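You operate a simulated robot arm through the tools that you are given. There is no shell and no other tool. Be economical: measure what you need, move in short steps, check, and stop when the job is done.

You are at the controls of a simulated two-armed robot. One attempt, no reset.

## Task
Take the dish cloth from the wall worktop surface and hang it over the handle of the freezer drawer.

Only the result counts: the job must be done as asked and must still hold three seconds after the hand-in. Knocking over, shifting, dropping, spilling or breaking anything else fails it. Flat cloth is picked up by pressing the open fingertips on it (5 to 10 N) and closing them slowly along it; thin cloth reads only 2 to 8 mm in the jaws.

## Robot
Two 7-joint arms with two-finger parallel grippers on one trunk, on a base that drives. Base frame: it is fixed to the floor where the robot stands at the start and does not move with it; the origin is under the middle of the robot, x ahead of it, y to its left, z up. Units: m, rad, N and s.
The left shoulder is at the start at [0.07, 0.134, 1.151], the right one opposite. Payload 1.57 kg a hand.
The tool frame of a hand sits at the grasp point between the pads (the TCP): z along the fingers, y along the line on which they close. The tips reach 0.03 m beyond it. Largest opening 0.08 m; finger width 0.017, thickness 0.012; the body of the gripper, 0.04 by 0.082 m, starts 0.08 m behind the TCP.
Orientation is that of the tool frame in the base frame, as a unit quaternion [w, x, y, z]. With the fingers straight down and closing along the base's y, the tool's x points along the base's -x, its y along +y and its z along -z.

## Interface
- The arms move only by the tool play_rows. It takes "left_deltas", "right_deltas" or both (then of equal length, played together; a hand with none holds still); each is a list of rows, each a list of 2 entries, a list of its own where there are three numbers: the shift along the tool's x, y, z in m, then the turn, a rotation vector about the tool's x, y, z in rad. In form: [[[x, y, z], [rx, ry, rz]], ...]. A call has 1 to 10 rows; each row shifts and turns the commanded pose from where the row before left it, along the tool's axes as they then stand. "left_claw" and "right_claw" are, for a hand that has rows, the finger opening in m, from 0 to 0.08, set as the call begins (left out, the last holds). A row lasts 0.2 s, in which the tool goes at most 0.05 m and 0.15 rad; a call with a longer step from one row to the next is refused whole, and so is a gripper value outside its range. Where a pose cannot be reached the arm comes as near as it can. A force on the tool above 40 N (or 10 N above the force at the start of the call, whichever is more), or a blocked arm, ends the call early, and 0.2 s more pass. The fingers move at their own pace (about 0.153 m/s each) and stop on an object; they squeeze with about 30 N. The grip force told is the motor's: it shows also when the fingers shut on nothing. Time passes only in rows, and 0.2 s behind the last, so rows that do not move let the fingers close. It gives the time, the measured TCP pose, the force on the tool (base axes), the opening and the grip force at its end, in the units of the frame above (readings bear some noise).
- Cameras (640 x 400 px; columns grow to the right, rows downward): "scene" is now at [0.1299, -0.007, 1.3636]; the picture's right is [-0.08, -1.00, 0.00], its down [-0.73, 0.06, -0.68] and it looks along [0.68, -0.05, -0.73] (base axes); focal length 288 px, centre (320, 200). "left" rides on the left gripper at [0.072, 0.007, -0.122] in its tool frame; the picture's right is [-0.09, 1.00, 0.00], its down [-0.84, -0.08, -0.54] and it looks along [-0.54, -0.05, 0.84] (tool axes); focal length 238 px, centre (320, 200). "right" rides on the right gripper at [0.072, -0.007, -0.122] in its tool frame; the picture's right is [0.09, 1.00, 0.00], its down [-0.84, 0.08, -0.54] and it looks along [-0.54, 0.05, 0.84] (tool axes); focal length 238 px, centre (320, 200). There is no depth. A picture from a camera that has moved, and an enlarged one, comes with that camera's place and axes in the base frame and with its lens.
- grab_frame(camera): a new picture of that camera. It takes no simulated time.
- raise_lower(by): slides the trunk up (or, below 0, down) by that many m; the arms and the scene camera ride with it, the base frame stays. It gives what a move gives, with no picture.
- base_move(legs): drives the robot by 1 to 6 legs, each [ahead, left, turn to the left] in m, m and rad, along the robot's own axes; the way and the turn of a leg run together, so that a leg with both is an arc; at most 1.5 m and 3.142 rad a leg. The arms and the cameras ride along, it lands a little off, and it stops where it bumps. It gives what a move gives.
- head_to(pan, tilt): turns the head with the scene camera to pan (to the left, within 1.501 rad either way) and tilt (down, from -0.506 to 1.204), counted from straight ahead of the robot. It gives what a move gives.
- zoom(camera, box): a new picture of the part [left, top, right, bottom] of that camera's present view, enlarged. It takes no simulated time.
- finish_job(): hands the job in; it is judged then, once.

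Work in short steps. Places have to be worked out from the pictures, the camera data and where the tool is seen: move nearer, look again, correct. Check each grasp and each placing, and mend what went wrong. You have 120 turns and 92 pictures in all, those below and enlarged ones among them. Open the grippers and draw the arms clear of the work before you hand the job in, unless the task says otherwise; then end with one line.

The tools are called after ">>>" by a JSON object that holds its "method" and its "body". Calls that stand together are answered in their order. play_rows: Moves the arms, as the interface text tells. Its arguments: {"type":"object","properties":{"left_deltas":{"type":"array"},"left_claw":{"type":"number"},"right_deltas":{"type":"array"},"right_claw":{"type":"number"}},"required":[]} The other tools are called the same way: raise_lower (by) slides the trunk up or down; base_move (legs) drives the base; head_to (pan, tilt) turns the head that bears the scene camera; grab_frame (camera) takes a picture; zoom (camera, box) takes an enlarged picture of a part of a camera's view; finish_job () hands the job in.

At the start:

```text
clock: 0.0
left_tcp_pos: [0.521, 0.1755, 1.1053]
left_ee_rot: [0.0, -0.001, 1.0, -0.001]
left_wrist_force: [-0.2, -0.2, -0.6]
left_opening: 0.0798
left_grip_force: 0.1
right_tcp_pos: [0.4219, -0.1551, 1.0959]
right_ee_rot: [0.0, 0.0, 1.0, 0.001]
right_wrist_force: [0.2, 0.7, 0.8]
right_opening: 0.08
right_grip_force: 0.0
trunk travel left (down, up): [-0.725, 0.215]
robot x, y, heading: [0.0028, -0.0016, -0.0]
head pan, tilt: [-0.075, 0.817]
```

scene: 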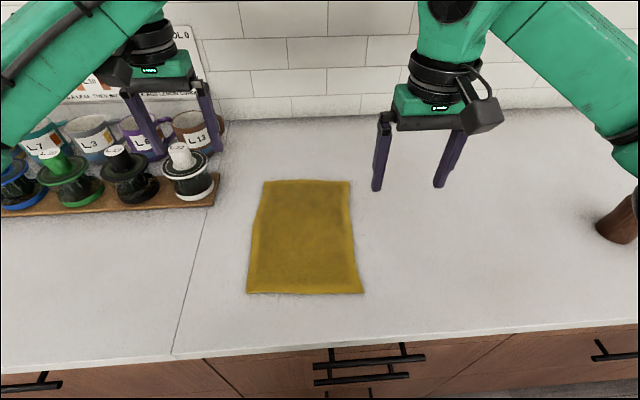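
right: 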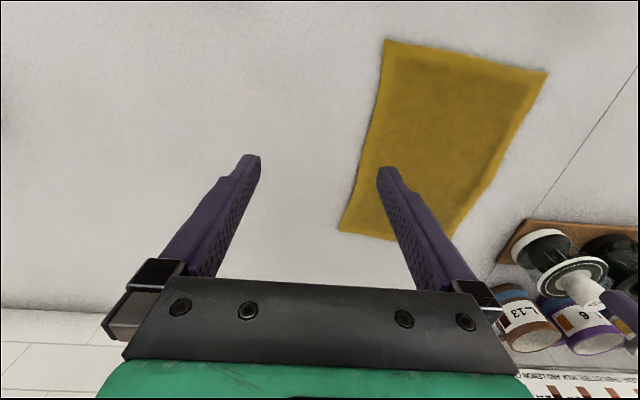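
left: 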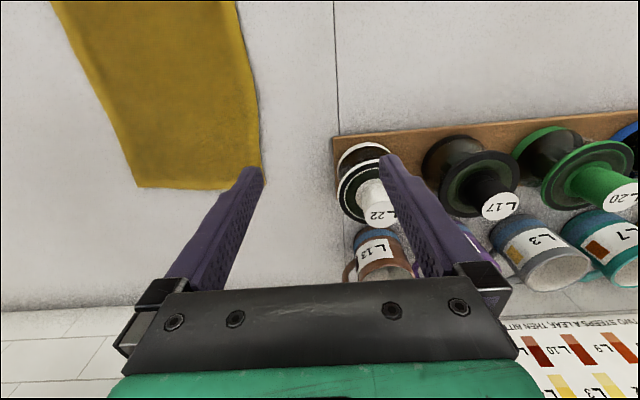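

I make the cloth to be at about x 0.36–0.67, y −0.11–0.10. Next I look around for the freezer drawer.

>>> {"method": "head_to", "body": {"pan": -1.3, "tilt": 0.5}}

>>> {"method": "grab_frame", "body": {"camera": "scene"}}

>>> {"method": "head_to", "body": {"pan": 1.3, "tilt": 0.5}}

>>> {"method": "grab_frame", "body": {"camera": "scene"}}

```text
clock: 1.4
left_tcp_pos: [0.5221, 0.174, 1.1046]
left_ee_rot: [0.0, -0.001, 1.0, 0.001]
left_wrist_force: [0.2, -0.1, -0.5]
left_opening: 0.08
left_grip_force: 0.1
right_tcp_pos: [0.4213, -0.1559, 1.0969]
right_ee_rot: [0.0, 0.0, 1.0, 0.0]
right_wrist_force: [-0.5, -0.3, -1.1]
right_opening: 0.08
right_grip_force: 0.2
trunk travel left (down, up): [-0.725, 0.215]
robot x, y, heading: [-0.0012, 0.0014, -0.002]
head pan, tilt: [-1.3, 0.499]
```

```text
88 pictures are left
camera scene: at [0.0747, -0.0887, 1.3909], right [-0.96, -0.27, 0.0], down [-0.13, 0.46, -0.88], along [0.24, -0.85, -0.48], focal length 288 px, centre (320, 200)
```

scene: 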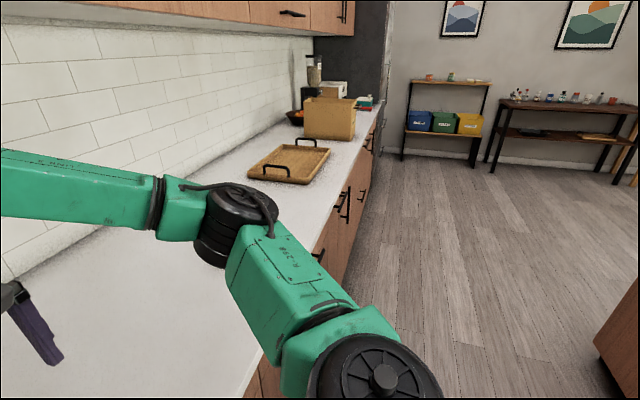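

```text
clock: 3.8
left_tcp_pos: [0.5206, 0.1752, 1.1043]
left_ee_rot: [0.001, 0.0, 1.0, 0.0]
left_wrist_force: [1.0, -0.2, -0.7]
left_opening: 0.0801
left_grip_force: 0.0
right_tcp_pos: [0.4219, -0.1548, 1.097]
right_ee_rot: [0.0, -0.001, 1.0, -0.001]
right_wrist_force: [0.4, -0.4, -0.4]
right_opening: 0.0803
right_grip_force: 0.0
trunk travel left (down, up): [-0.725, 0.215]
robot x, y, heading: [-0.0011, 0.002, -0.005]
head pan, tilt: [1.3, 0.499]
```

```text
87 pictures are left
camera scene: at [0.0746, 0.0867, 1.3909], right [0.96, -0.27, 0.0], down [-0.13, -0.46, -0.88], along [0.23, 0.85, -0.48], focal length 288 px, centre (320, 200)
```

scene: 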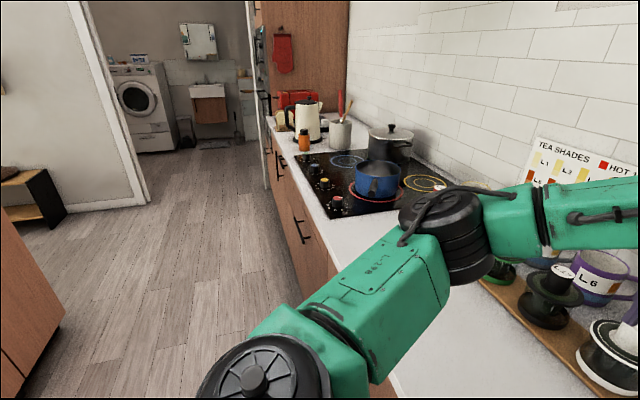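

There are tall units at both ends of the counter. I zoom in on each to find the fridge/freezer.

>>> {"method": "zoom", "body": {"camera": "scene", "box": [200, 0, 360, 100]}}

>>> {"method": "head_to", "body": {"pan": -1.3, "tilt": 0.2}}

>>> {"method": "zoom", "body": {"camera": "scene", "box": [240, 20, 560, 220]}}

```text
4.00 times, centred on (280, 50) of scene
camera zoom: at [0.0746, 0.0867, 1.3909], right [0.96, -0.27, 0.0], down [-0.13, -0.46, -0.88], along [0.23, 0.85, -0.48], focal length 1153 px, centre (480, 800)
```

zoom: 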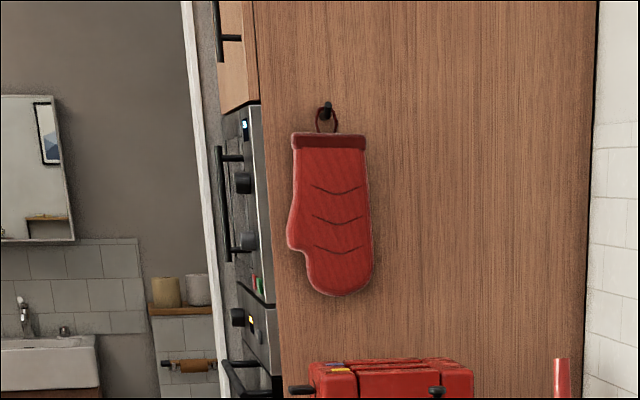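

```text
clock: 6.1
left_tcp_pos: [0.5221, 0.1745, 1.105]
left_ee_rot: [0.0, -0.001, 1.0, -0.001]
left_wrist_force: [0.4, -0.7, -0.2]
left_opening: 0.08
left_grip_force: 0.1
right_tcp_pos: [0.4215, -0.156, 1.0971]
right_ee_rot: [-0.001, 0.0, 1.0, 0.0]
right_wrist_force: [-0.8, -0.6, -0.6]
right_opening: 0.0799
right_grip_force: 0.1
trunk travel left (down, up): [-0.725, 0.215]
robot x, y, heading: [0.0027, -0.003, -0.003]
head pan, tilt: [-1.3, 0.201]
```

```text
2.00 times, centred on (400, 120) of scene
camera zoom: at [0.0752, -0.0908, 1.4186], right [-0.96, -0.27, 0.0], down [-0.05, 0.19, -0.98], along [0.26, -0.94, -0.2], focal length 576 px, centre (160, 360)
```

zoom: 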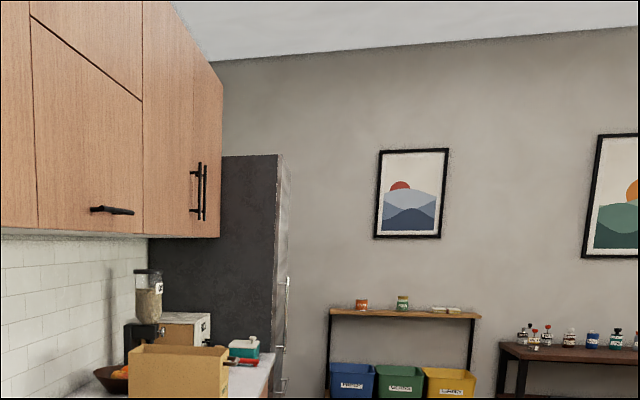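

The dark tall unit on the right is the fridge, so its freezer drawer is probably at the bottom. First I'll fetch the cloth: both hands go to hover above its near edge, with the head turned back to look.

>>> {"method": "play_rows", "body": {"left_deltas": [[[0.034, -0.025, 0], [0, 0, 0]], [[0.034, -0.025, 0.03], [0, 0, 0]], [[0.034, -0.025, 0.04], [0, 0, 0]], [[0.034, -0.025, 0.04], [0, 0, 0]], [[0, 0, 0.035], [0, 0, 0]]], "right_deltas": [[[0.011, 0.021, 0], [0, 0, 0]], [[0.011, 0.021, 0.03], [0, 0, 0]], [[0.011, 0.021, 0.035], [0, 0, 0]], [[0.011, 0.021, 0.035], [0, 0, 0]], [[0, 0, 0.035], [0, 0, 0]]], "left_claw": 0.05, "right_claw": 0.05}}

>>> {"method": "head_to", "body": {"pan": 0, "tilt": 0.95}}

>>> {"method": "grab_frame", "body": {"camera": "scene"}}

>>> {"method": "grab_frame", "body": {"camera": "left"}}

>>> {"method": "grab_frame", "body": {"camera": "right"}}

```text
refused: row 2 steps farther than a row can; nothing moved
```

```text
clock: 7.5
left_tcp_pos: [0.5214, 0.1747, 1.1053]
left_ee_rot: [0.0, -0.001, 1.0, 0.0]
left_wrist_force: [0.4, -0.2, -0.6]
left_opening: 0.08
left_grip_force: 0.0
right_tcp_pos: [0.421, -0.1552, 1.0964]
right_ee_rot: [0.0, 0.0, 1.0, 0.0]
right_wrist_force: [-0.5, -0.6, 0.4]
right_opening: 0.08
right_grip_force: 0.0
trunk travel left (down, up): [-0.725, 0.215]
robot x, y, heading: [0.0007, 0.001, 0.002]
head pan, tilt: [0.0, 0.949]
```

```text
84 pictures are left
camera scene: at [0.123, -0.0011, 1.3534], right [0.0, -1.0, 0.0], down [-0.81, 0.0, -0.58], along [0.58, 0.0, -0.81], focal length 288 px, centre (320, 200)
```

scene: 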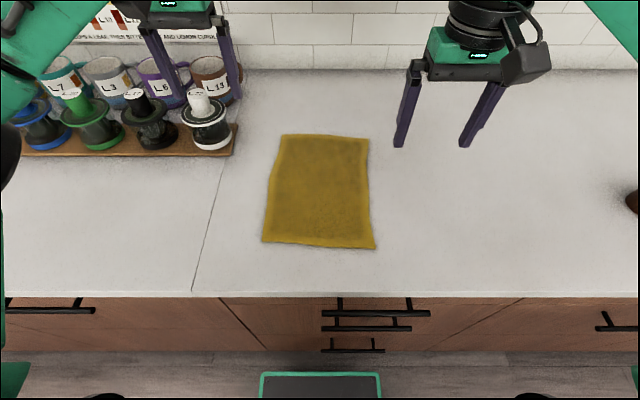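

```text
83 pictures are left
camera left: at [0.4505, 0.1809, 1.2271], right [0.09, 1.0, 0.0], down [0.84, -0.08, 0.54], along [0.54, -0.05, -0.84], focal length 238 px, centre (320, 200)
```

left: 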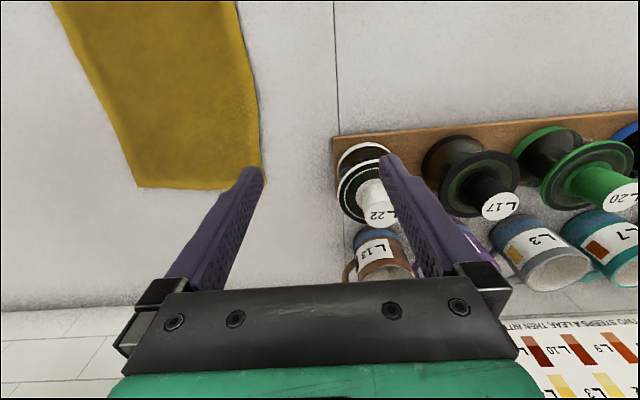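

```text
82 pictures are left
camera right: at [0.35, -0.1611, 1.2193], right [-0.09, 1.0, 0.0], down [0.84, 0.08, 0.54], along [0.54, 0.05, -0.84], focal length 238 px, centre (320, 200)
```

right: 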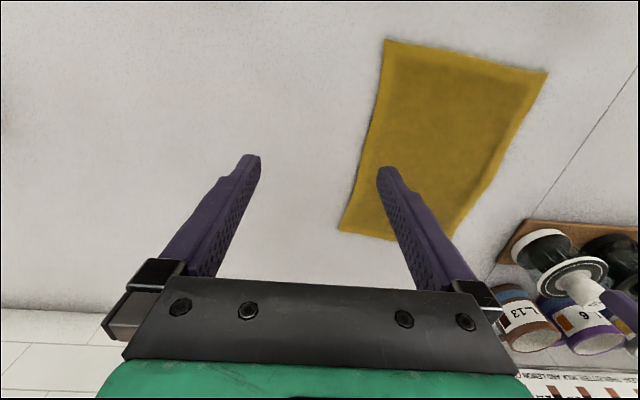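

The corners come out the same from the new view: near edge at x≈0.376 (y .107) to 0.362 (y −.104). I repeat the hover with smaller steps.

>>> {"method": "play_rows", "body": {"left_deltas": [[[0.034, -0.025, 0], [0, 0, 0]], [[0.034, -0.025, 0], [0, 0, 0]], [[0.034, -0.025, 0.0], [0, 0, 0]], [[0.033, -0.025, 0.0], [0, 0, 0]], [[0, 0, 0.04], [0, 0, 0]], [[0, 0, 0.04], [0, 0, 0]], [[0, 0, 0.04], [0, 0, 0]], [[0, 0, 0.03], [0, 0, 0]]], "right_deltas": [[[0.011, 0.021, 0], [0, 0, 0]], [[0.011, 0.021, 0], [0, 0, 0]], [[0.011, 0.021, 0.0], [0, 0, 0]], [[0.011, 0.021, 0.0], [0, 0, 0]], [[0, 0, 0.04], [0, 0, 0]], [[0, 0, 0.04], [0, 0, 0]], [[0, 0, 0.04], [0, 0, 0]], [[0, 0, 0.02], [0, 0, 0]]], "left_claw": 0.05, "right_claw": 0.05}}

>>> {"method": "grab_frame", "body": {"camera": "left"}}

>>> {"method": "grab_frame", "body": {"camera": "right"}}

```text
clock: 9.3
left_tcp_pos: [0.3888, 0.073, 0.9534]
left_ee_rot: [-0.001, -0.001, 1.0, -0.001]
left_wrist_force: [-0.6, -1.1, -0.1]
left_opening: 0.0499
left_grip_force: 0.0
right_tcp_pos: [0.3768, -0.0709, 0.9558]
right_ee_rot: [0.0, 0.0, 1.0, 0.001]
right_wrist_force: [0.1, -0.6, 0.5]
right_opening: 0.0502
right_grip_force: 0.0
trunk travel left (down, up): [-0.725, 0.215]
robot x, y, heading: [0.0014, -0.0013, -0.001]
head pan, tilt: [0.0, 0.949]
```

```text
81 pictures are left
camera left: at [0.3177, 0.0799, 1.0749], right [0.09, 1.0, 0.0], down [0.84, -0.08, 0.54], along [0.54, -0.05, -0.84], focal length 238 px, centre (320, 200)
```

left: 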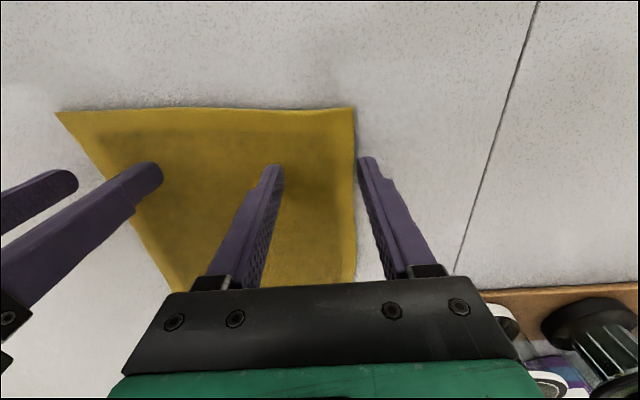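

```text
80 pictures are left
camera right: at [0.306, -0.0769, 1.0784], right [-0.09, 1.0, 0.0], down [0.84, 0.08, 0.54], along [0.54, 0.05, -0.84], focal length 238 px, centre (320, 200)
```

right: 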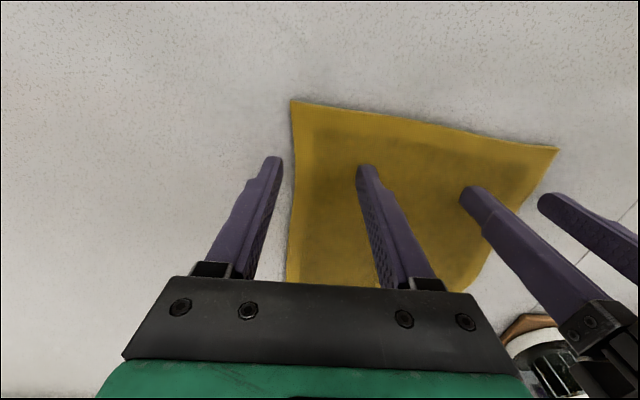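

The outer fingers sit too near the cloth's side edges, so I shift both hands inward about 13 mm, narrow the jaws to 0.04, and descend to just above contact.

>>> {"method": "play_rows", "body": {"left_deltas": [[[0.004, -0.013, 0], [0, 0, 0]], [[0, 0, 0.03], [0, 0, 0]], [[0, 0, 0.024], [0, 0, 0]]], "right_deltas": [[[0.004, 0.013, 0], [0, 0, 0]], [[0, 0, 0.03], [0, 0, 0]], [[0, 0, 0.026], [0, 0, 0]]], "left_claw": 0.04, "right_claw": 0.04}}

>>> {"method": "grab_frame", "body": {"camera": "left"}}

>>> {"method": "grab_frame", "body": {"camera": "right"}}

```text
clock: 9.9
left_tcp_pos: [0.3836, 0.0601, 0.9432]
left_ee_rot: [0.008, -0.002, 1.0, -0.003]
left_wrist_force: [-2.6, 0.6, 12.2]
left_opening: 0.0403
left_grip_force: 0.0
right_tcp_pos: [0.3726, -0.0566, 0.9442]
right_ee_rot: [0.002, 0.0, 1.0, 0.0]
right_wrist_force: [-2.6, -0.4, 8.4]
right_opening: 0.0398
right_grip_force: 0.1
trunk travel left (down, up): [-0.725, 0.215]
robot x, y, heading: [-0.0006, 0.0017, -0.001]
head pan, tilt: [0.0, 0.949]
stopped in row 2 (left hand): the force on the tool passed its limit (the readings are from after the stop); the commanded pose is now the measured one
```

```text
79 pictures are left
camera left: at [0.311, 0.0667, 1.064], right [0.09, 1.0, 0.0], down [0.83, -0.07, 0.56], along [0.55, -0.05, -0.83], focal length 238 px, centre (320, 200)
```

left: 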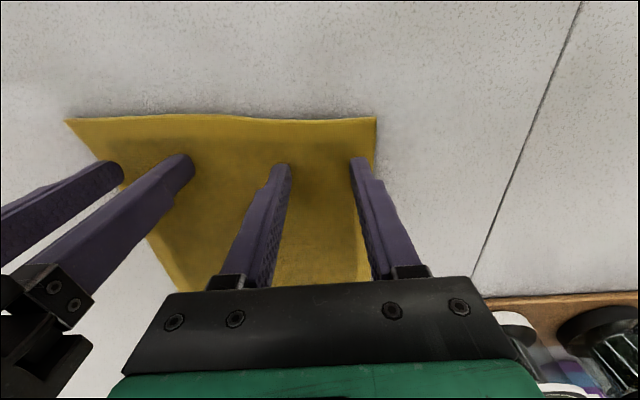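

```text
78 pictures are left
camera right: at [0.2989, -0.0639, 1.0656], right [-0.09, 1.0, 0.0], down [0.83, 0.08, 0.55], along [0.54, 0.05, -0.84], focal length 238 px, centre (320, 200)
```

right: 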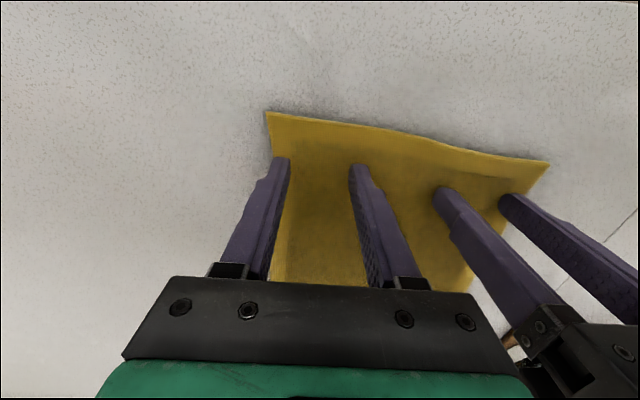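

Contact came at TCP z≈0.943, so the surface is really at z≈0.913; with that height all the views agree on the near edge at x≈0.35 (left) to 0.337 (right). I lift, shift about 2 cm toward that edge and come down again gently.

>>> {"method": "play_rows", "body": {"left_deltas": [[[0, 0, -0.015], [0, 0, 0]], [[0.022, 0, 0], [0, 0, 0]], [[0, 0, 0.008], [0, 0, 0]], [[0, 0, 0.004], [0, 0, 0]]], "right_deltas": [[[0, 0, -0.015], [0, 0, 0]], [[0.019, 0, 0], [0, 0, 0]], [[0, 0, 0.008], [0, 0, 0]], [[0, 0, 0.004], [0, 0, 0]]]}}

>>> {"method": "grab_frame", "body": {"camera": "left"}}

>>> {"method": "grab_frame", "body": {"camera": "right"}}

```text
clock: 10.9
left_tcp_pos: [0.3626, 0.0601, 0.9441]
left_ee_rot: [0.007, -0.001, 1.0, -0.003]
left_wrist_force: [0.0, -0.4, 2.0]
left_opening: 0.0402
left_grip_force: 0.0
right_tcp_pos: [0.354, -0.0564, 0.9445]
right_ee_rot: [0.002, 0.001, 1.0, 0.001]
right_wrist_force: [-0.2, -0.2, 0.9]
right_opening: 0.04
right_grip_force: 0.0
trunk travel left (down, up): [-0.725, 0.215]
robot x, y, heading: [-0.0004, -0.0021, 0.001]
head pan, tilt: [0.0, 0.949]
```

```text
77 pictures are left
camera left: at [0.2904, 0.0678, 1.0656], right [0.09, 1.0, 0.0], down [0.83, -0.07, 0.55], along [0.55, -0.05, -0.83], focal length 238 px, centre (320, 200)
```

left: 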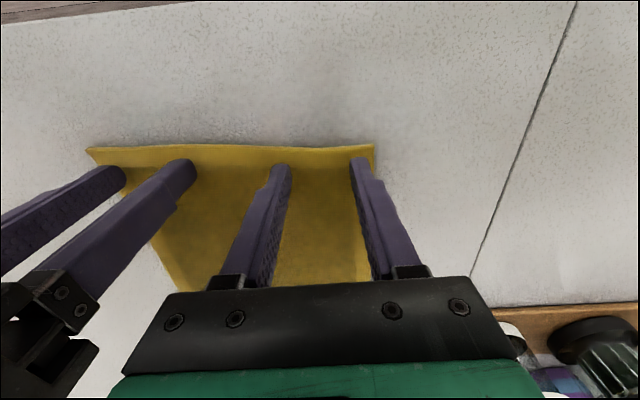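

```text
76 pictures are left
camera right: at [0.2814, -0.0627, 1.067], right [-0.09, 1.0, 0.0], down [0.84, 0.08, 0.54], along [0.54, 0.05, -0.84], focal length 238 px, centre (320, 200)
```

right: 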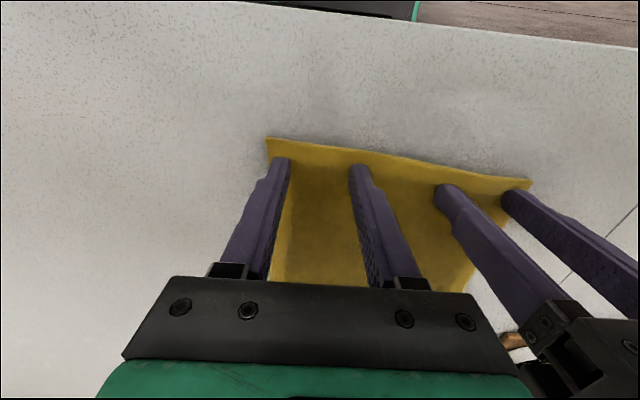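

The fingers now stand about a centimetre inside the edge, with light contact. I press a little further in small steps.

>>> {"method": "play_rows", "body": {"left_deltas": [[[0, 0, 0.0015], [0, 0, 0]]], "right_deltas": [[[0, 0, 0.002], [0, 0, 0]]]}}

```text
clock: 11.3
left_tcp_pos: [0.3615, 0.0599, 0.9452]
left_ee_rot: [0.007, -0.002, 1.0, -0.003]
left_wrist_force: [0.9, -0.3, 3.3]
left_opening: 0.0401
left_grip_force: 0.1
right_tcp_pos: [0.353, -0.0556, 0.9434]
right_ee_rot: [0.002, 0.001, 1.0, 0.001]
right_wrist_force: [0.7, 0.9, 9.9]
right_opening: 0.0399
right_grip_force: 0.1
trunk travel left (down, up): [-0.725, 0.215]
robot x, y, heading: [0.0009, 0.0039, 0.001]
head pan, tilt: [0.0, 0.949]
```

The right hand presses at 9.9 N and the left at 3.3 N. I press the left a bit more and start closing in steps.

>>> {"method": "play_rows", "body": {"left_deltas": [[[0, 0, 0.0012], [0, 0, 0]]], "right_deltas": [[[0, 0, -0.0004], [0, 0, 0]]]}}

>>> {"method": "play_rows", "body": {"left_deltas": [[[0, 0, 0], [0, 0, 0]]], "right_deltas": [[[0, 0, 0], [0, 0, 0]]], "left_claw": 0.032, "right_claw": 0.032}}

>>> {"method": "play_rows", "body": {"left_deltas": [[[0, 0, 0], [0, 0, 0]]], "right_deltas": [[[0, 0, 0], [0, 0, 0]]], "left_claw": 0.024, "right_claw": 0.024}}

```text
clock: 11.7
left_tcp_pos: [0.3629, 0.0611, 0.9428]
left_ee_rot: [0.008, 0.0, 1.0, -0.003]
left_wrist_force: [-1.3, 0.9, 13.0]
left_opening: 0.04
left_grip_force: 0.0
right_tcp_pos: [0.3544, -0.0564, 0.9436]
right_ee_rot: [0.002, 0.001, 1.0, 0.001]
right_wrist_force: [1.3, 1.3, 5.8]
right_opening: 0.0399
right_grip_force: 0.1
trunk travel left (down, up): [-0.725, 0.215]
robot x, y, heading: [0.0013, -0.0025, -0.003]
head pan, tilt: [0.0, 0.949]
```

```text
clock: 12.1
left_tcp_pos: [0.3622, 0.0602, 0.9438]
left_ee_rot: [0.008, -0.001, 1.0, -0.003]
left_wrist_force: [0.0, -1.6, 14.6]
left_opening: 0.0298
left_grip_force: 0.1
right_tcp_pos: [0.3538, -0.058, 0.9437]
right_ee_rot: [0.001, 0.001, 1.0, 0.001]
right_wrist_force: [0.0, 0.3, 6.4]
right_opening: 0.032
right_grip_force: 0.0
trunk travel left (down, up): [-0.725, 0.215]
robot x, y, heading: [0.0004, 0.0009, -0.003]
head pan, tilt: [0.0, 0.949]
```

```text
clock: 12.5
left_tcp_pos: [0.3624, 0.0603, 0.9419]
left_ee_rot: [0.008, -0.001, 1.0, -0.003]
left_wrist_force: [0.8, -2.1, 16.8]
left_opening: 0.0234
left_grip_force: 0.0
right_tcp_pos: [0.3535, -0.0573, 0.9433]
right_ee_rot: [0.002, 0.001, 1.0, 0.001]
right_wrist_force: [-0.3, 2.3, 5.6]
right_opening: 0.0239
right_grip_force: 0.4
trunk travel left (down, up): [-0.725, 0.215]
robot x, y, heading: [-0.0001, 0.0018, -0.001]
head pan, tilt: [0.0, 0.949]
```

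Left is pressing a bit hard (17 N), so I ease it off by under a millimetre and keep closing.

>>> {"method": "play_rows", "body": {"left_deltas": [[[0, 0, -0.0009], [0, 0, 0]]], "right_deltas": [[[0, 0, 0], [0, 0, 0]]], "left_claw": 0.016, "right_claw": 0.016}}

>>> {"method": "play_rows", "body": {"left_deltas": [[[0, 0, 0], [0, 0, 0]]], "right_deltas": [[[0, 0, 0], [0, 0, 0]]], "left_claw": 0.008, "right_claw": 0.008}}

>>> {"method": "play_rows", "body": {"left_deltas": [[[0, 0, 0], [0, 0, 0]], [[0, 0, 0], [0, 0, 0]]], "right_deltas": [[[0, 0, 0], [0, 0, 0]], [[0, 0, 0], [0, 0, 0]]], "left_claw": 0.0, "right_claw": 0.0}}

>>> {"method": "grab_frame", "body": {"camera": "left"}}

```text
clock: 12.9
left_tcp_pos: [0.3617, 0.0599, 0.9429]
left_ee_rot: [0.007, 0.0, 1.0, -0.002]
left_wrist_force: [0.6, -3.0, 12.7]
left_opening: 0.0161
left_grip_force: 0.0
right_tcp_pos: [0.3519, -0.058, 0.9424]
right_ee_rot: [0.002, 0.001, 1.0, 0.001]
right_wrist_force: [-1.4, 1.3, 7.4]
right_opening: 0.0158
right_grip_force: 0.1
trunk travel left (down, up): [-0.725, 0.215]
robot x, y, heading: [-0.0001, -0.0013, 0.002]
head pan, tilt: [0.0, 0.949]
```

```text
clock: 13.3
left_tcp_pos: [0.3615, 0.0616, 0.9437]
left_ee_rot: [0.008, -0.001, 1.0, -0.003]
left_wrist_force: [-0.8, -7.7, 11.5]
left_opening: 0.0081
left_grip_force: 15.3
right_tcp_pos: [0.3537, -0.0574, 0.9441]
right_ee_rot: [0.003, 0.0, 1.0, 0.001]
right_wrist_force: [-0.5, 8.7, 7.5]
right_opening: 0.009
right_grip_force: 6.6
trunk travel left (down, up): [-0.725, 0.215]
robot x, y, heading: [-0.0029, 0.0022, -0.001]
head pan, tilt: [0.0, 0.949]
```

```text
clock: 13.9
left_tcp_pos: [0.3612, 0.0609, 0.9437]
left_ee_rot: [0.007, 0.0, 1.0, -0.003]
left_wrist_force: [-0.9, -18.8, 12.7]
left_opening: 0.0054
left_grip_force: 25.9
right_tcp_pos: [0.3538, -0.0573, 0.9429]
right_ee_rot: [0.002, -0.001, 1.0, 0.003]
right_wrist_force: [0.7, 18.1, 6.2]
right_opening: 0.0044
right_grip_force: 24.8
trunk travel left (down, up): [-0.725, 0.215]
robot x, y, heading: [0.0001, -0.0028, -0.004]
head pan, tilt: [0.0, 0.949]
```

```text
75 pictures are left
camera left: at [0.289, 0.0667, 1.0643], right [0.09, 1.0, -0.01], down [0.83, -0.07, 0.55], along [0.55, -0.06, -0.83], focal length 238 px, centre (320, 200)
```

left: 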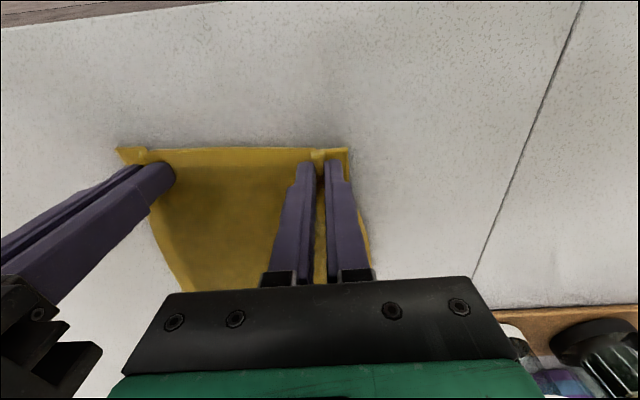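

Both hands hold cloth (5.4 and 4.4 mm), with about 18 N of tension between them. I slacken that by moving each hand inward a few mm, then lift.

>>> {"method": "play_rows", "body": {"left_deltas": [[[0, -0.004, -0.003], [0, 0, 0]], [[0, -0.003, -0.02], [0, 0, 0]], [[0, 0, -0.04], [0, 0, 0]]], "right_deltas": [[[0, 0.004, -0.003], [0, 0, 0]], [[0, 0.003, -0.02], [0, 0, 0]], [[0, 0, -0.04], [0, 0, 0]]]}}

>>> {"method": "grab_frame", "body": {"camera": "scene"}}

```text
clock: 14.7
left_tcp_pos: [0.3627, 0.053, 1.0049]
left_ee_rot: [0.006, -0.001, 1.0, 0.0]
left_wrist_force: [-0.2, 0.0, 0.3]
left_opening: 0.005
left_grip_force: 25.6
right_tcp_pos: [0.3535, -0.0531, 1.0054]
right_ee_rot: [0.0, 0.002, 1.0, 0.001]
right_wrist_force: [0.0, 1.0, 0.2]
right_opening: 0.0036
right_grip_force: 24.4
trunk travel left (down, up): [-0.725, 0.215]
robot x, y, heading: [0.0011, 0.0005, 0.001]
head pan, tilt: [0.0, 0.949]
```

```text
74 pictures are left
camera scene: at [0.1218, -0.0009, 1.3534], right [0.0, -1.0, 0.0], down [-0.81, 0.0, -0.58], along [0.58, 0.0, -0.81], focal length 288 px, centre (320, 200)
```

scene: 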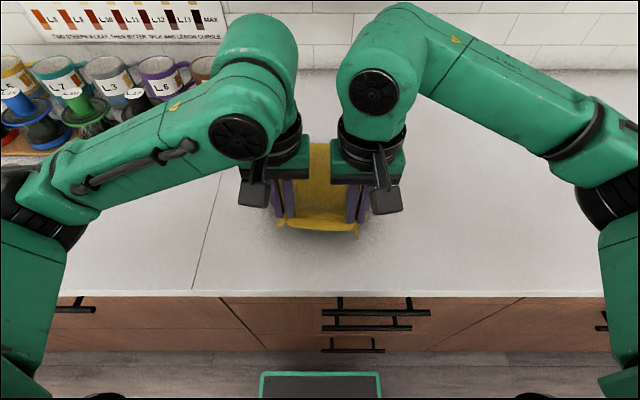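

The cloth lifts in both hands. I raise the trunk to clear the surface and check.

>>> {"method": "raise_lower", "body": {"by": 0.2}}

>>> {"method": "play_rows", "body": {"left_deltas": [[[0, 0, -0.03], [0, 0, 0]], [[0, 0, -0.03], [0, 0, 0]]], "right_deltas": [[[0, 0, -0.03], [0, 0, 0]], [[0, 0, -0.03], [0, 0, 0]]]}}

>>> {"method": "grab_frame", "body": {"camera": "scene"}}

```text
clock: 16.9
left_tcp_pos: [0.3631, 0.0527, 1.2053]
left_ee_rot: [0.006, -0.001, 1.0, -0.002]
left_wrist_force: [-0.8, 0.3, -0.7]
left_opening: 0.0051
left_grip_force: 25.2
right_tcp_pos: [0.3553, -0.0525, 1.2057]
right_ee_rot: [0.001, 0.001, 1.0, 0.0]
right_wrist_force: [0.5, -0.2, -0.5]
right_opening: 0.0037
right_grip_force: 24.6
trunk travel left (down, up): [-0.925, 0.015]
robot x, y, heading: [-0.0023, -0.0037, 0.005]
head pan, tilt: [0.0, 0.949]
```

```text
clock: 17.5
left_tcp_pos: [0.3621, 0.053, 1.2668]
left_ee_rot: [0.006, -0.001, 1.0, -0.002]
left_wrist_force: [-0.5, 0.3, -0.4]
left_opening: 0.005
left_grip_force: 25.1
right_tcp_pos: [0.3511, -0.0512, 1.2656]
right_ee_rot: [0.001, 0.001, 1.0, 0.001]
right_wrist_force: [-0.1, 0.2, -0.2]
right_opening: 0.0035
right_grip_force: 24.5
trunk travel left (down, up): [-0.925, 0.015]
robot x, y, heading: [0.0006, 0.0001, 0.002]
head pan, tilt: [0.0, 0.949]
```

```text
73 pictures are left
camera scene: at [0.1219, -0.0008, 1.5534], right [0.0, -1.0, 0.0], down [-0.81, 0.0, -0.58], along [0.58, 0.0, -0.81], focal length 288 px, centre (320, 200)
```

scene: 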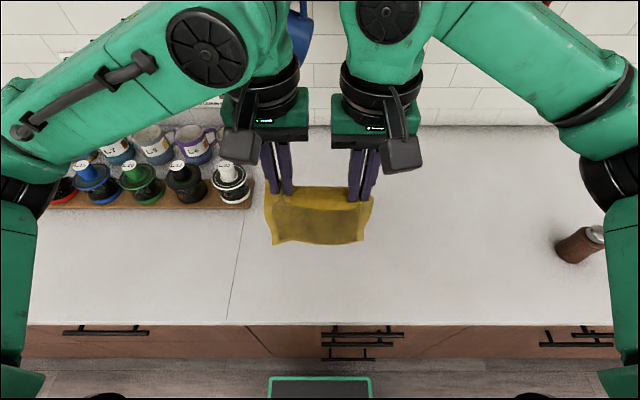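

The cloth hangs spread between the two hands. I back away from the counter (the island looks to be at about x −1.05), then slide right toward the fridge.

>>> {"method": "base_move", "body": {"legs": [[-0.35, 0, 0], [0, -1.4, 0]]}}

>>> {"method": "head_to", "body": {"pan": -0.7, "tilt": 0.6}}

>>> {"method": "grab_frame", "body": {"camera": "scene"}}

```text
clock: 26.3
left_tcp_pos: [0.0027, -1.3423, 1.2658]
left_ee_rot: [0.006, 0.008, 1.0, -0.003]
left_wrist_force: [0.5, 0.2, -0.3]
left_opening: 0.005
left_grip_force: 25.0
right_tcp_pos: [-0.0094, -1.4458, 1.2653]
right_ee_rot: [0.001, 0.011, 1.0, 0.001]
right_wrist_force: [-0.5, 0.0, -0.6]
right_opening: 0.0039
right_grip_force: 24.7
trunk travel left (down, up): [-0.925, 0.015]
robot x, y, heading: [-0.3582, -1.3868, -0.021]
head pan, tilt: [0.0, 0.949]
```

```text
clock: 27.3
left_tcp_pos: [0.004, -1.3444, 1.265]
left_ee_rot: [0.006, 0.008, 1.0, -0.002]
left_wrist_force: [1.0, 0.8, -0.6]
left_opening: 0.0049
left_grip_force: 25.3
right_tcp_pos: [-0.0093, -1.4458, 1.2664]
right_ee_rot: [0.001, 0.01, 1.0, 0.001]
right_wrist_force: [-0.3, -0.2, -0.4]
right_opening: 0.0035
right_grip_force: 24.7
trunk travel left (down, up): [-0.925, 0.015]
robot x, y, heading: [-0.3657, -1.3908, -0.022]
head pan, tilt: [-0.7, 0.6]
```

```text
72 pictures are left
camera scene: at [-0.2438, -1.448, 1.5818], right [-0.66, -0.75, 0.0], down [-0.43, 0.37, -0.82], along [0.62, -0.54, -0.57], focal length 288 px, centre (320, 200)
```

scene: 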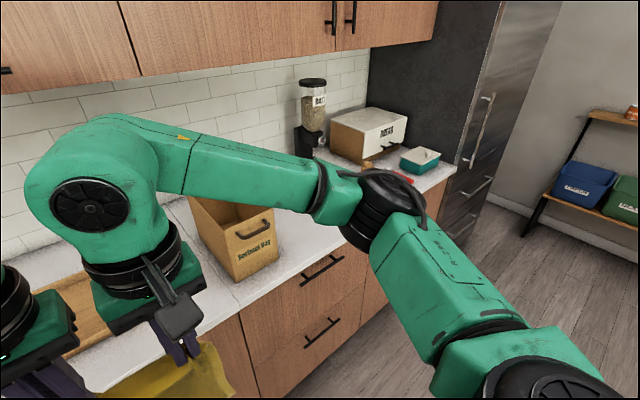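

The fridge begins at y≈−2.8, with a door above and horizontal-handle drawers below. I drive 1.5 m further right and look at it.

>>> {"method": "base_move", "body": {"legs": [[0, -1.5, 0.021]]}}

>>> {"method": "head_to", "body": {"pan": -0.3, "tilt": 0.9}}

>>> {"method": "grab_frame", "body": {"camera": "scene"}}

```text
clock: 34.8
left_tcp_pos: [-0.0156, -2.8446, 1.2658]
left_ee_rot: [0.007, 0.002, 1.0, -0.002]
left_wrist_force: [0.4, 0.1, -0.4]
left_opening: 0.005
left_grip_force: 25.3
right_tcp_pos: [-0.0269, -2.9485, 1.2652]
right_ee_rot: [0.001, 0.003, 1.0, 0.001]
right_wrist_force: [-0.3, -0.2, 0.6]
right_opening: 0.0039
right_grip_force: 24.6
trunk travel left (down, up): [-0.925, 0.015]
robot x, y, heading: [-0.377, -2.894, -0.008]
head pan, tilt: [-0.7, 0.6]
```

```text
clock: 35.7
left_tcp_pos: [-0.0151, -2.8462, 1.2667]
left_ee_rot: [0.006, 0.001, 1.0, -0.002]
left_wrist_force: [0.0, 0.0, 0.9]
left_opening: 0.005
left_grip_force: 25.1
right_tcp_pos: [-0.0264, -2.9497, 1.2654]
right_ee_rot: [0.001, 0.003, 1.0, 0.0]
right_wrist_force: [0.4, -0.1, 0.4]
right_opening: 0.0037
right_grip_force: 24.4
trunk travel left (down, up): [-0.925, 0.015]
robot x, y, heading: [-0.3762, -2.8991, -0.005]
head pan, tilt: [-0.3, 0.901]
```

```text
71 pictures are left
camera scene: at [-0.2569, -2.9205, 1.5571], right [-0.3, -0.95, 0.0], down [-0.75, 0.24, -0.62], along [0.59, -0.19, -0.78], focal length 288 px, centre (320, 200)
```

scene: 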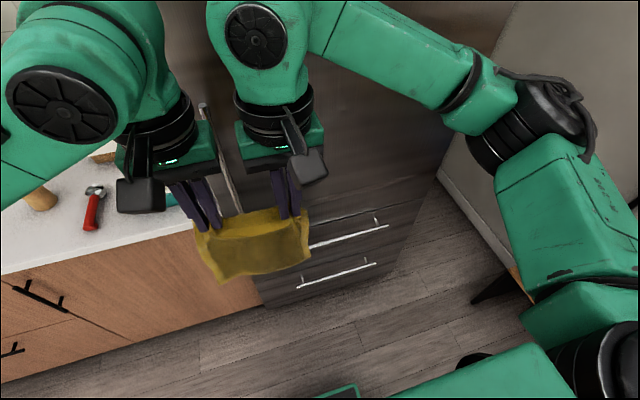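

Two drawers with silver bar handles lie below the fridge door. I zoom in on them to find out which one is the freezer drawer.

>>> {"method": "base_move", "body": {"legs": [[-0.2, -0.75, 0.0]]}}

>>> {"method": "head_to", "body": {"pan": 0.55, "tilt": 0.7}}

>>> {"method": "grab_frame", "body": {"camera": "scene"}}

```text
clock: 39.8
left_tcp_pos: [-0.2166, -3.5804, 1.2646]
left_ee_rot: [0.006, -0.001, 1.0, -0.003]
left_wrist_force: [-0.1, 0.2, -0.5]
left_opening: 0.0047
left_grip_force: 25.1
right_tcp_pos: [-0.2268, -3.6845, 1.2649]
right_ee_rot: [0.001, 0.0, 1.0, 0.001]
right_wrist_force: [-0.1, 0.0, 0.4]
right_opening: 0.0036
right_grip_force: 25.0
trunk travel left (down, up): [-0.925, 0.015]
robot x, y, heading: [-0.5776, -3.6342, 0.004]
head pan, tilt: [-0.3, 0.901]
```

```text
clock: 41.0
left_tcp_pos: [-0.2167, -3.5814, 1.2665]
left_ee_rot: [0.006, -0.002, 1.0, -0.002]
left_wrist_force: [0.0, -0.2, 0.2]
left_opening: 0.0053
left_grip_force: 25.3
right_tcp_pos: [-0.2263, -3.6856, 1.2644]
right_ee_rot: [0.001, 0.0, 1.0, 0.001]
right_wrist_force: [0.1, -0.2, -0.5]
right_opening: 0.0039
right_grip_force: 24.8
trunk travel left (down, up): [-0.925, 0.015]
robot x, y, heading: [-0.5803, -3.6356, 0.001]
head pan, tilt: [0.55, 0.7]
```

```text
70 pictures are left
camera scene: at [-0.457, -3.5909, 1.5731], right [0.52, -0.85, 0.0], down [-0.55, -0.34, -0.76], along [0.65, 0.4, -0.64], focal length 288 px, centre (320, 200)
```

scene: 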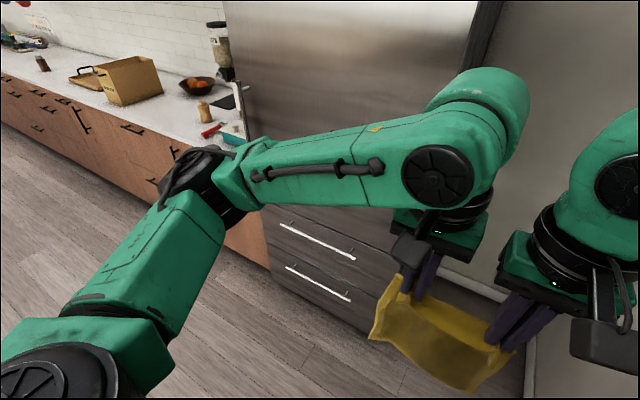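

>>> {"method": "zoom", "body": {"camera": "scene", "box": [240, 190, 400, 340]}}

```text
2.67 times, centred on (320, 265) of scene
camera zoom: at [-0.457, -3.5909, 1.5731], right [0.52, -0.85, 0.0], down [-0.55, -0.34, -0.76], along [0.65, 0.4, -0.64], focal length 768 px, centre (320, 27)
```

zoom: 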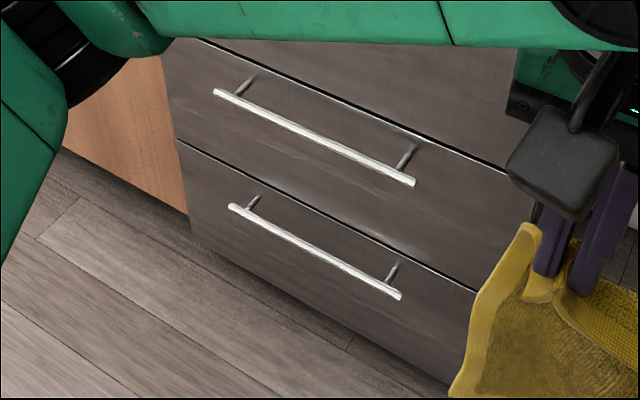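

Neither drawer front shows a label from here. I look at the fridge door and whatever else is around, in case something tells which drawer is the freezer.

>>> {"method": "head_to", "body": {"pan": 0.6, "tilt": 0.1}}

>>> {"method": "grab_frame", "body": {"camera": "scene"}}

>>> {"method": "head_to", "body": {"pan": 1.5, "tilt": 0.45}}

>>> {"method": "grab_frame", "body": {"camera": "scene"}}

```text
clock: 42.0
left_tcp_pos: [-0.2171, -3.5817, 1.2656]
left_ee_rot: [0.006, -0.002, 1.0, -0.002]
left_wrist_force: [0.6, 0.2, -1.0]
left_opening: 0.005
left_grip_force: 25.5
right_tcp_pos: [-0.2271, -3.6852, 1.2658]
right_ee_rot: [0.001, 0.0, 1.0, 0.001]
right_wrist_force: [0.1, 0.1, -0.1]
right_opening: 0.0037
right_grip_force: 24.7
trunk travel left (down, up): [-0.925, 0.015]
robot x, y, heading: [-0.5791, -3.6327, 0.001]
head pan, tilt: [0.6, 0.099]
```

```text
68 pictures are left
camera scene: at [-0.4536, -3.5835, 1.6279], right [0.57, -0.82, 0.0], down [-0.08, -0.06, -0.99], along [0.82, 0.56, -0.1], focal length 288 px, centre (320, 200)
```

scene: 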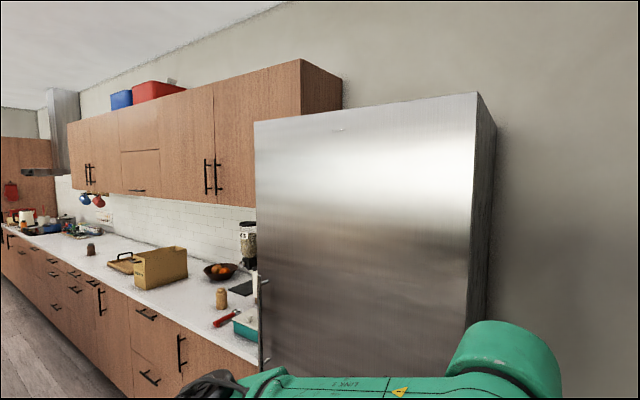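

```text
clock: 43.2
left_tcp_pos: [-0.2162, -3.5819, 1.2663]
left_ee_rot: [0.006, -0.002, 1.0, -0.001]
left_wrist_force: [0.3, 0.8, 0.6]
left_opening: 0.005
left_grip_force: 24.9
right_tcp_pos: [-0.2275, -3.6861, 1.2649]
right_ee_rot: [0.001, 0.001, 1.0, 0.001]
right_wrist_force: [-1.0, -0.3, 0.0]
right_opening: 0.0039
right_grip_force: 24.2
trunk travel left (down, up): [-0.925, 0.015]
robot x, y, heading: [-0.5779, -3.6323, 0.005]
head pan, tilt: [1.499, 0.45]
```

```text
67 pictures are left
camera scene: at [-0.5229, -3.5439, 1.5954], right [1.0, -0.07, 0.0], down [-0.03, -0.43, -0.9], along [0.06, 0.9, -0.43], focal length 288 px, centre (320, 200)
```

scene: 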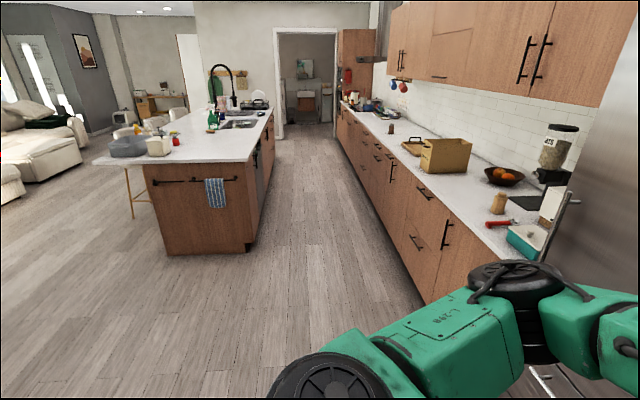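

No label anywhere, and this is the only fridge. By triangulation the upper drawer's bar is at x≈0.217, z≈0.682, y −2.975…−3.335; the drawer face is at x≈0.26. I take the upper drawer, centre on it with the hem kept clear, and square up the hands.

>>> {"method": "base_move", "body": {"legs": [[0.08, 0.478, 0.0]]}}

>>> {"method": "play_rows", "body": {"left_deltas": [[[0.01, 0.006, 0], [0, 0, 0]]], "right_deltas": [[[0, -0.006, 0], [0, 0, 0]]]}}

>>> {"method": "raise_lower", "body": {"by": -0.22}}

>>> {"method": "head_to", "body": {"pan": 0, "tilt": 0.7}}

>>> {"method": "grab_frame", "body": {"camera": "scene"}}

>>> {"method": "grab_frame", "body": {"camera": "right"}}

```text
clock: 46.0
left_tcp_pos: [-0.1362, -3.1087, 1.2662]
left_ee_rot: [0.006, -0.003, 1.0, 0.0]
left_wrist_force: [0.2, 0.7, 0.8]
left_opening: 0.0048
left_grip_force: 25.2
right_tcp_pos: [-0.1465, -3.2122, 1.2666]
right_ee_rot: [0.001, -0.003, 1.0, 0.002]
right_wrist_force: [0.2, 0.3, -0.8]
right_opening: 0.0037
right_grip_force: 24.5
trunk travel left (down, up): [-0.925, 0.015]
robot x, y, heading: [-0.5019, -3.1605, 0.004]
head pan, tilt: [1.499, 0.45]
```

```text
clock: 46.4
left_tcp_pos: [-0.1469, -3.1004, 1.2663]
left_ee_rot: [0.006, -0.003, 1.0, -0.004]
left_wrist_force: [0.6, -10.6, 0.1]
left_opening: 0.0055
left_grip_force: 25.3
right_tcp_pos: [-0.1472, -3.2146, 1.2663]
right_ee_rot: [0.002, -0.003, 1.0, 0.002]
right_wrist_force: [-0.4, 12.0, -0.9]
right_opening: 0.0038
right_grip_force: 24.8
trunk travel left (down, up): [-0.925, 0.015]
robot x, y, heading: [-0.4999, -3.1577, 0.003]
head pan, tilt: [1.499, 0.45]
```

```text
clock: 48.8
left_tcp_pos: [-0.1474, -3.1005, 1.0459]
left_ee_rot: [0.006, -0.003, 1.0, -0.002]
left_wrist_force: [0.0, -16.0, 0.3]
left_opening: 0.0052
left_grip_force: 25.6
right_tcp_pos: [-0.1472, -3.2155, 1.0456]
right_ee_rot: [0.001, -0.002, 1.0, 0.002]
right_wrist_force: [-0.4, 15.8, 0.0]
right_opening: 0.0042
right_grip_force: 24.4
trunk travel left (down, up): [-0.705, 0.235]
robot x, y, heading: [-0.5009, -3.1645, 0.002]
head pan, tilt: [1.499, 0.45]
```

```text
clock: 50.4
left_tcp_pos: [-0.1479, -3.0997, 1.0448]
left_ee_rot: [0.005, -0.003, 1.0, -0.003]
left_wrist_force: [1.3, -15.6, -0.1]
left_opening: 0.0056
left_grip_force: 25.6
right_tcp_pos: [-0.1458, -3.2158, 1.0459]
right_ee_rot: [0.002, -0.002, 1.0, 0.001]
right_wrist_force: [-1.2, 15.9, 0.6]
right_opening: 0.0041
right_grip_force: 24.6
trunk travel left (down, up): [-0.705, 0.235]
robot x, y, heading: [-0.5015, -3.1624, 0.009]
head pan, tilt: [0.0, 0.7]
```

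```text
66 pictures are left
camera scene: at [-0.3644, -3.1608, 1.3532], right [0.01, -1.0, 0.0], down [-0.64, 0.0, -0.76], along [0.76, 0.0, -0.64], focal length 288 px, centre (320, 200)
```

scene: 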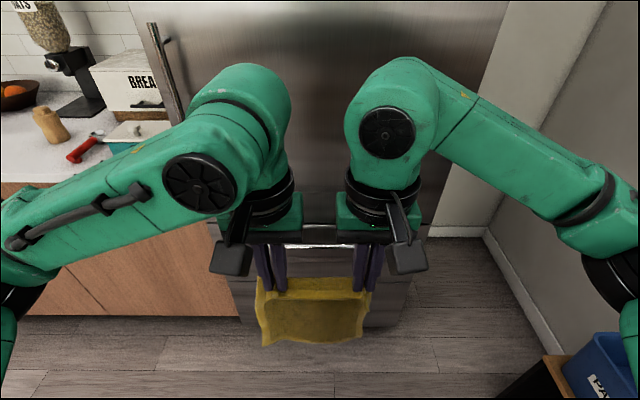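

```text
65 pictures are left
camera right: at [-0.2185, -3.2223, 1.1682], right [-0.1, 1.0, 0.0], down [0.84, 0.08, 0.54], along [0.54, 0.05, -0.84], focal length 238 px, centre (320, 200)
```

right: 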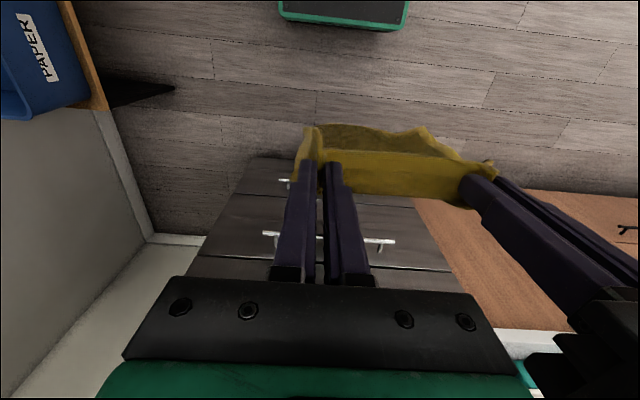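

The wrist camera confirms the bar (x≈.217, z≈.68, y −2.97…−3.335), and the hem hangs at about z .77, 3 cm ahead of the hands. To keep the wrists clear of the fridge door I tilt both fingers forward about 0.5 rad and slacken the cloth slightly.

>>> {"method": "play_rows", "body": {"left_deltas": [[[0, -0.003, 0], [0, -0.125, 0]], [[0, 0, 0], [0, -0.125, 0]], [[0, 0, 0], [0, -0.125, 0]], [[0, 0, 0], [0, -0.125, 0]]], "right_deltas": [[[0, 0.003, 0], [0, -0.125, 0]], [[0, 0, 0], [0, -0.125, 0]], [[0, 0, 0], [0, -0.125, 0]], [[0, 0, 0], [0, -0.125, 0]]]}}

>>> {"method": "grab_frame", "body": {"camera": "scene"}}

>>> {"method": "grab_frame", "body": {"camera": "right"}}

```text
clock: 51.4
left_tcp_pos: [-0.1457, -3.1288, 1.0511]
left_ee_rot: [0.224, -0.005, 0.975, 0.0]
left_wrist_force: [-0.7, 0.2, -0.3]
left_opening: 0.0047
left_grip_force: 25.2
left hand out of reach, approached as far as the arm can: row 3, 4
right_tcp_pos: [-0.1464, -3.2135, 1.0454]
right_ee_rot: [0.249, -0.002, 0.968, 0.001]
right_wrist_force: [-0.2, -0.5, 0.3]
right_opening: 0.0035
right_grip_force: 24.7
trunk travel left (down, up): [-0.705, 0.235]
robot x, y, heading: [-0.4996, -3.1598, 0.009]
head pan, tilt: [0.0, 0.7]
```

```text
64 pictures are left
camera scene: at [-0.3652, -3.1614, 1.3533], right [0.01, -1.0, 0.0], down [-0.64, 0.0, -0.77], along [0.77, 0.0, -0.64], focal length 288 px, centre (320, 200)
```

scene: 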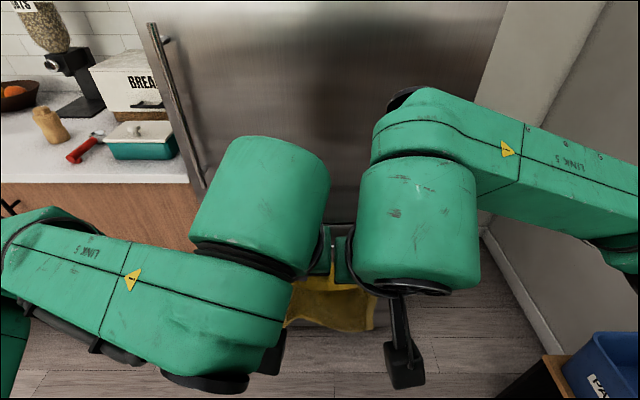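

```text
63 pictures are left
camera right: at [-0.2682, -3.22, 1.1185], right [-0.08, 1.0, -0.04], down [0.47, 0.08, 0.88], along [0.88, 0.05, -0.47], focal length 238 px, centre (320, 200)
```

right: 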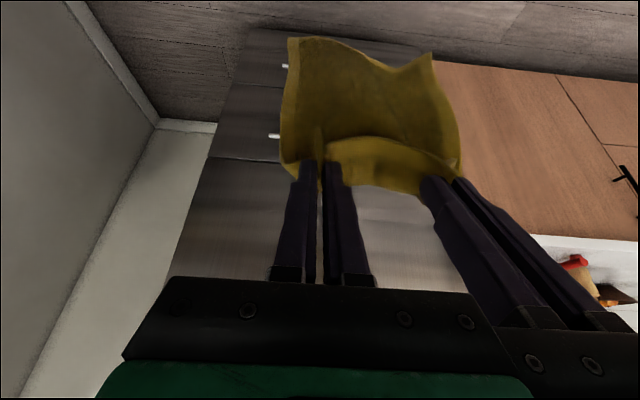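

The left arm ran out of reach: tilted hands need to be farther from the body. I push both hands forward about 9 cm along base x and check.

>>> {"method": "play_rows", "body": {"left_deltas": [[[-0.0263, 0, 0.0144], [0, 0, 0]], [[-0.0263, 0, 0.0144], [0, 0, 0]], [[-0.0263, 0, 0.0144], [0, 0, 0]]], "right_deltas": [[[-0.0263, 0, 0.0144], [0, 0, 0]], [[-0.0263, 0, 0.0144], [0, 0, 0]], [[-0.0263, 0, 0.0144], [0, 0, 0]]]}}

>>> {"method": "grab_frame", "body": {"camera": "scene"}}

```text
clock: 52.2
left_tcp_pos: [-0.0559, -3.1256, 1.0464]
left_ee_rot: [0.223, -0.004, 0.975, -0.001]
left_wrist_force: [0.3, -0.4, -0.2]
left_opening: 0.0049
left_grip_force: 25.3
right_tcp_pos: [-0.0551, -3.2134, 1.0457]
right_ee_rot: [0.248, -0.003, 0.969, 0.002]
right_wrist_force: [0.0, 0.4, 0.1]
right_opening: 0.0037
right_grip_force: 24.9
trunk travel left (down, up): [-0.705, 0.235]
robot x, y, heading: [-0.4945, -3.1582, 0.003]
head pan, tilt: [0.0, 0.7]
```

```text
62 pictures are left
camera scene: at [-0.3627, -3.1609, 1.353], right [0.01, -1.0, 0.0], down [-0.65, 0.0, -0.76], along [0.76, 0.0, -0.65], focal length 288 px, centre (320, 200)
```

scene: 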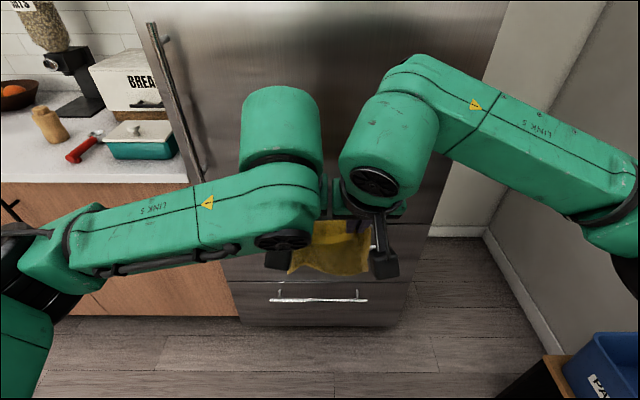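

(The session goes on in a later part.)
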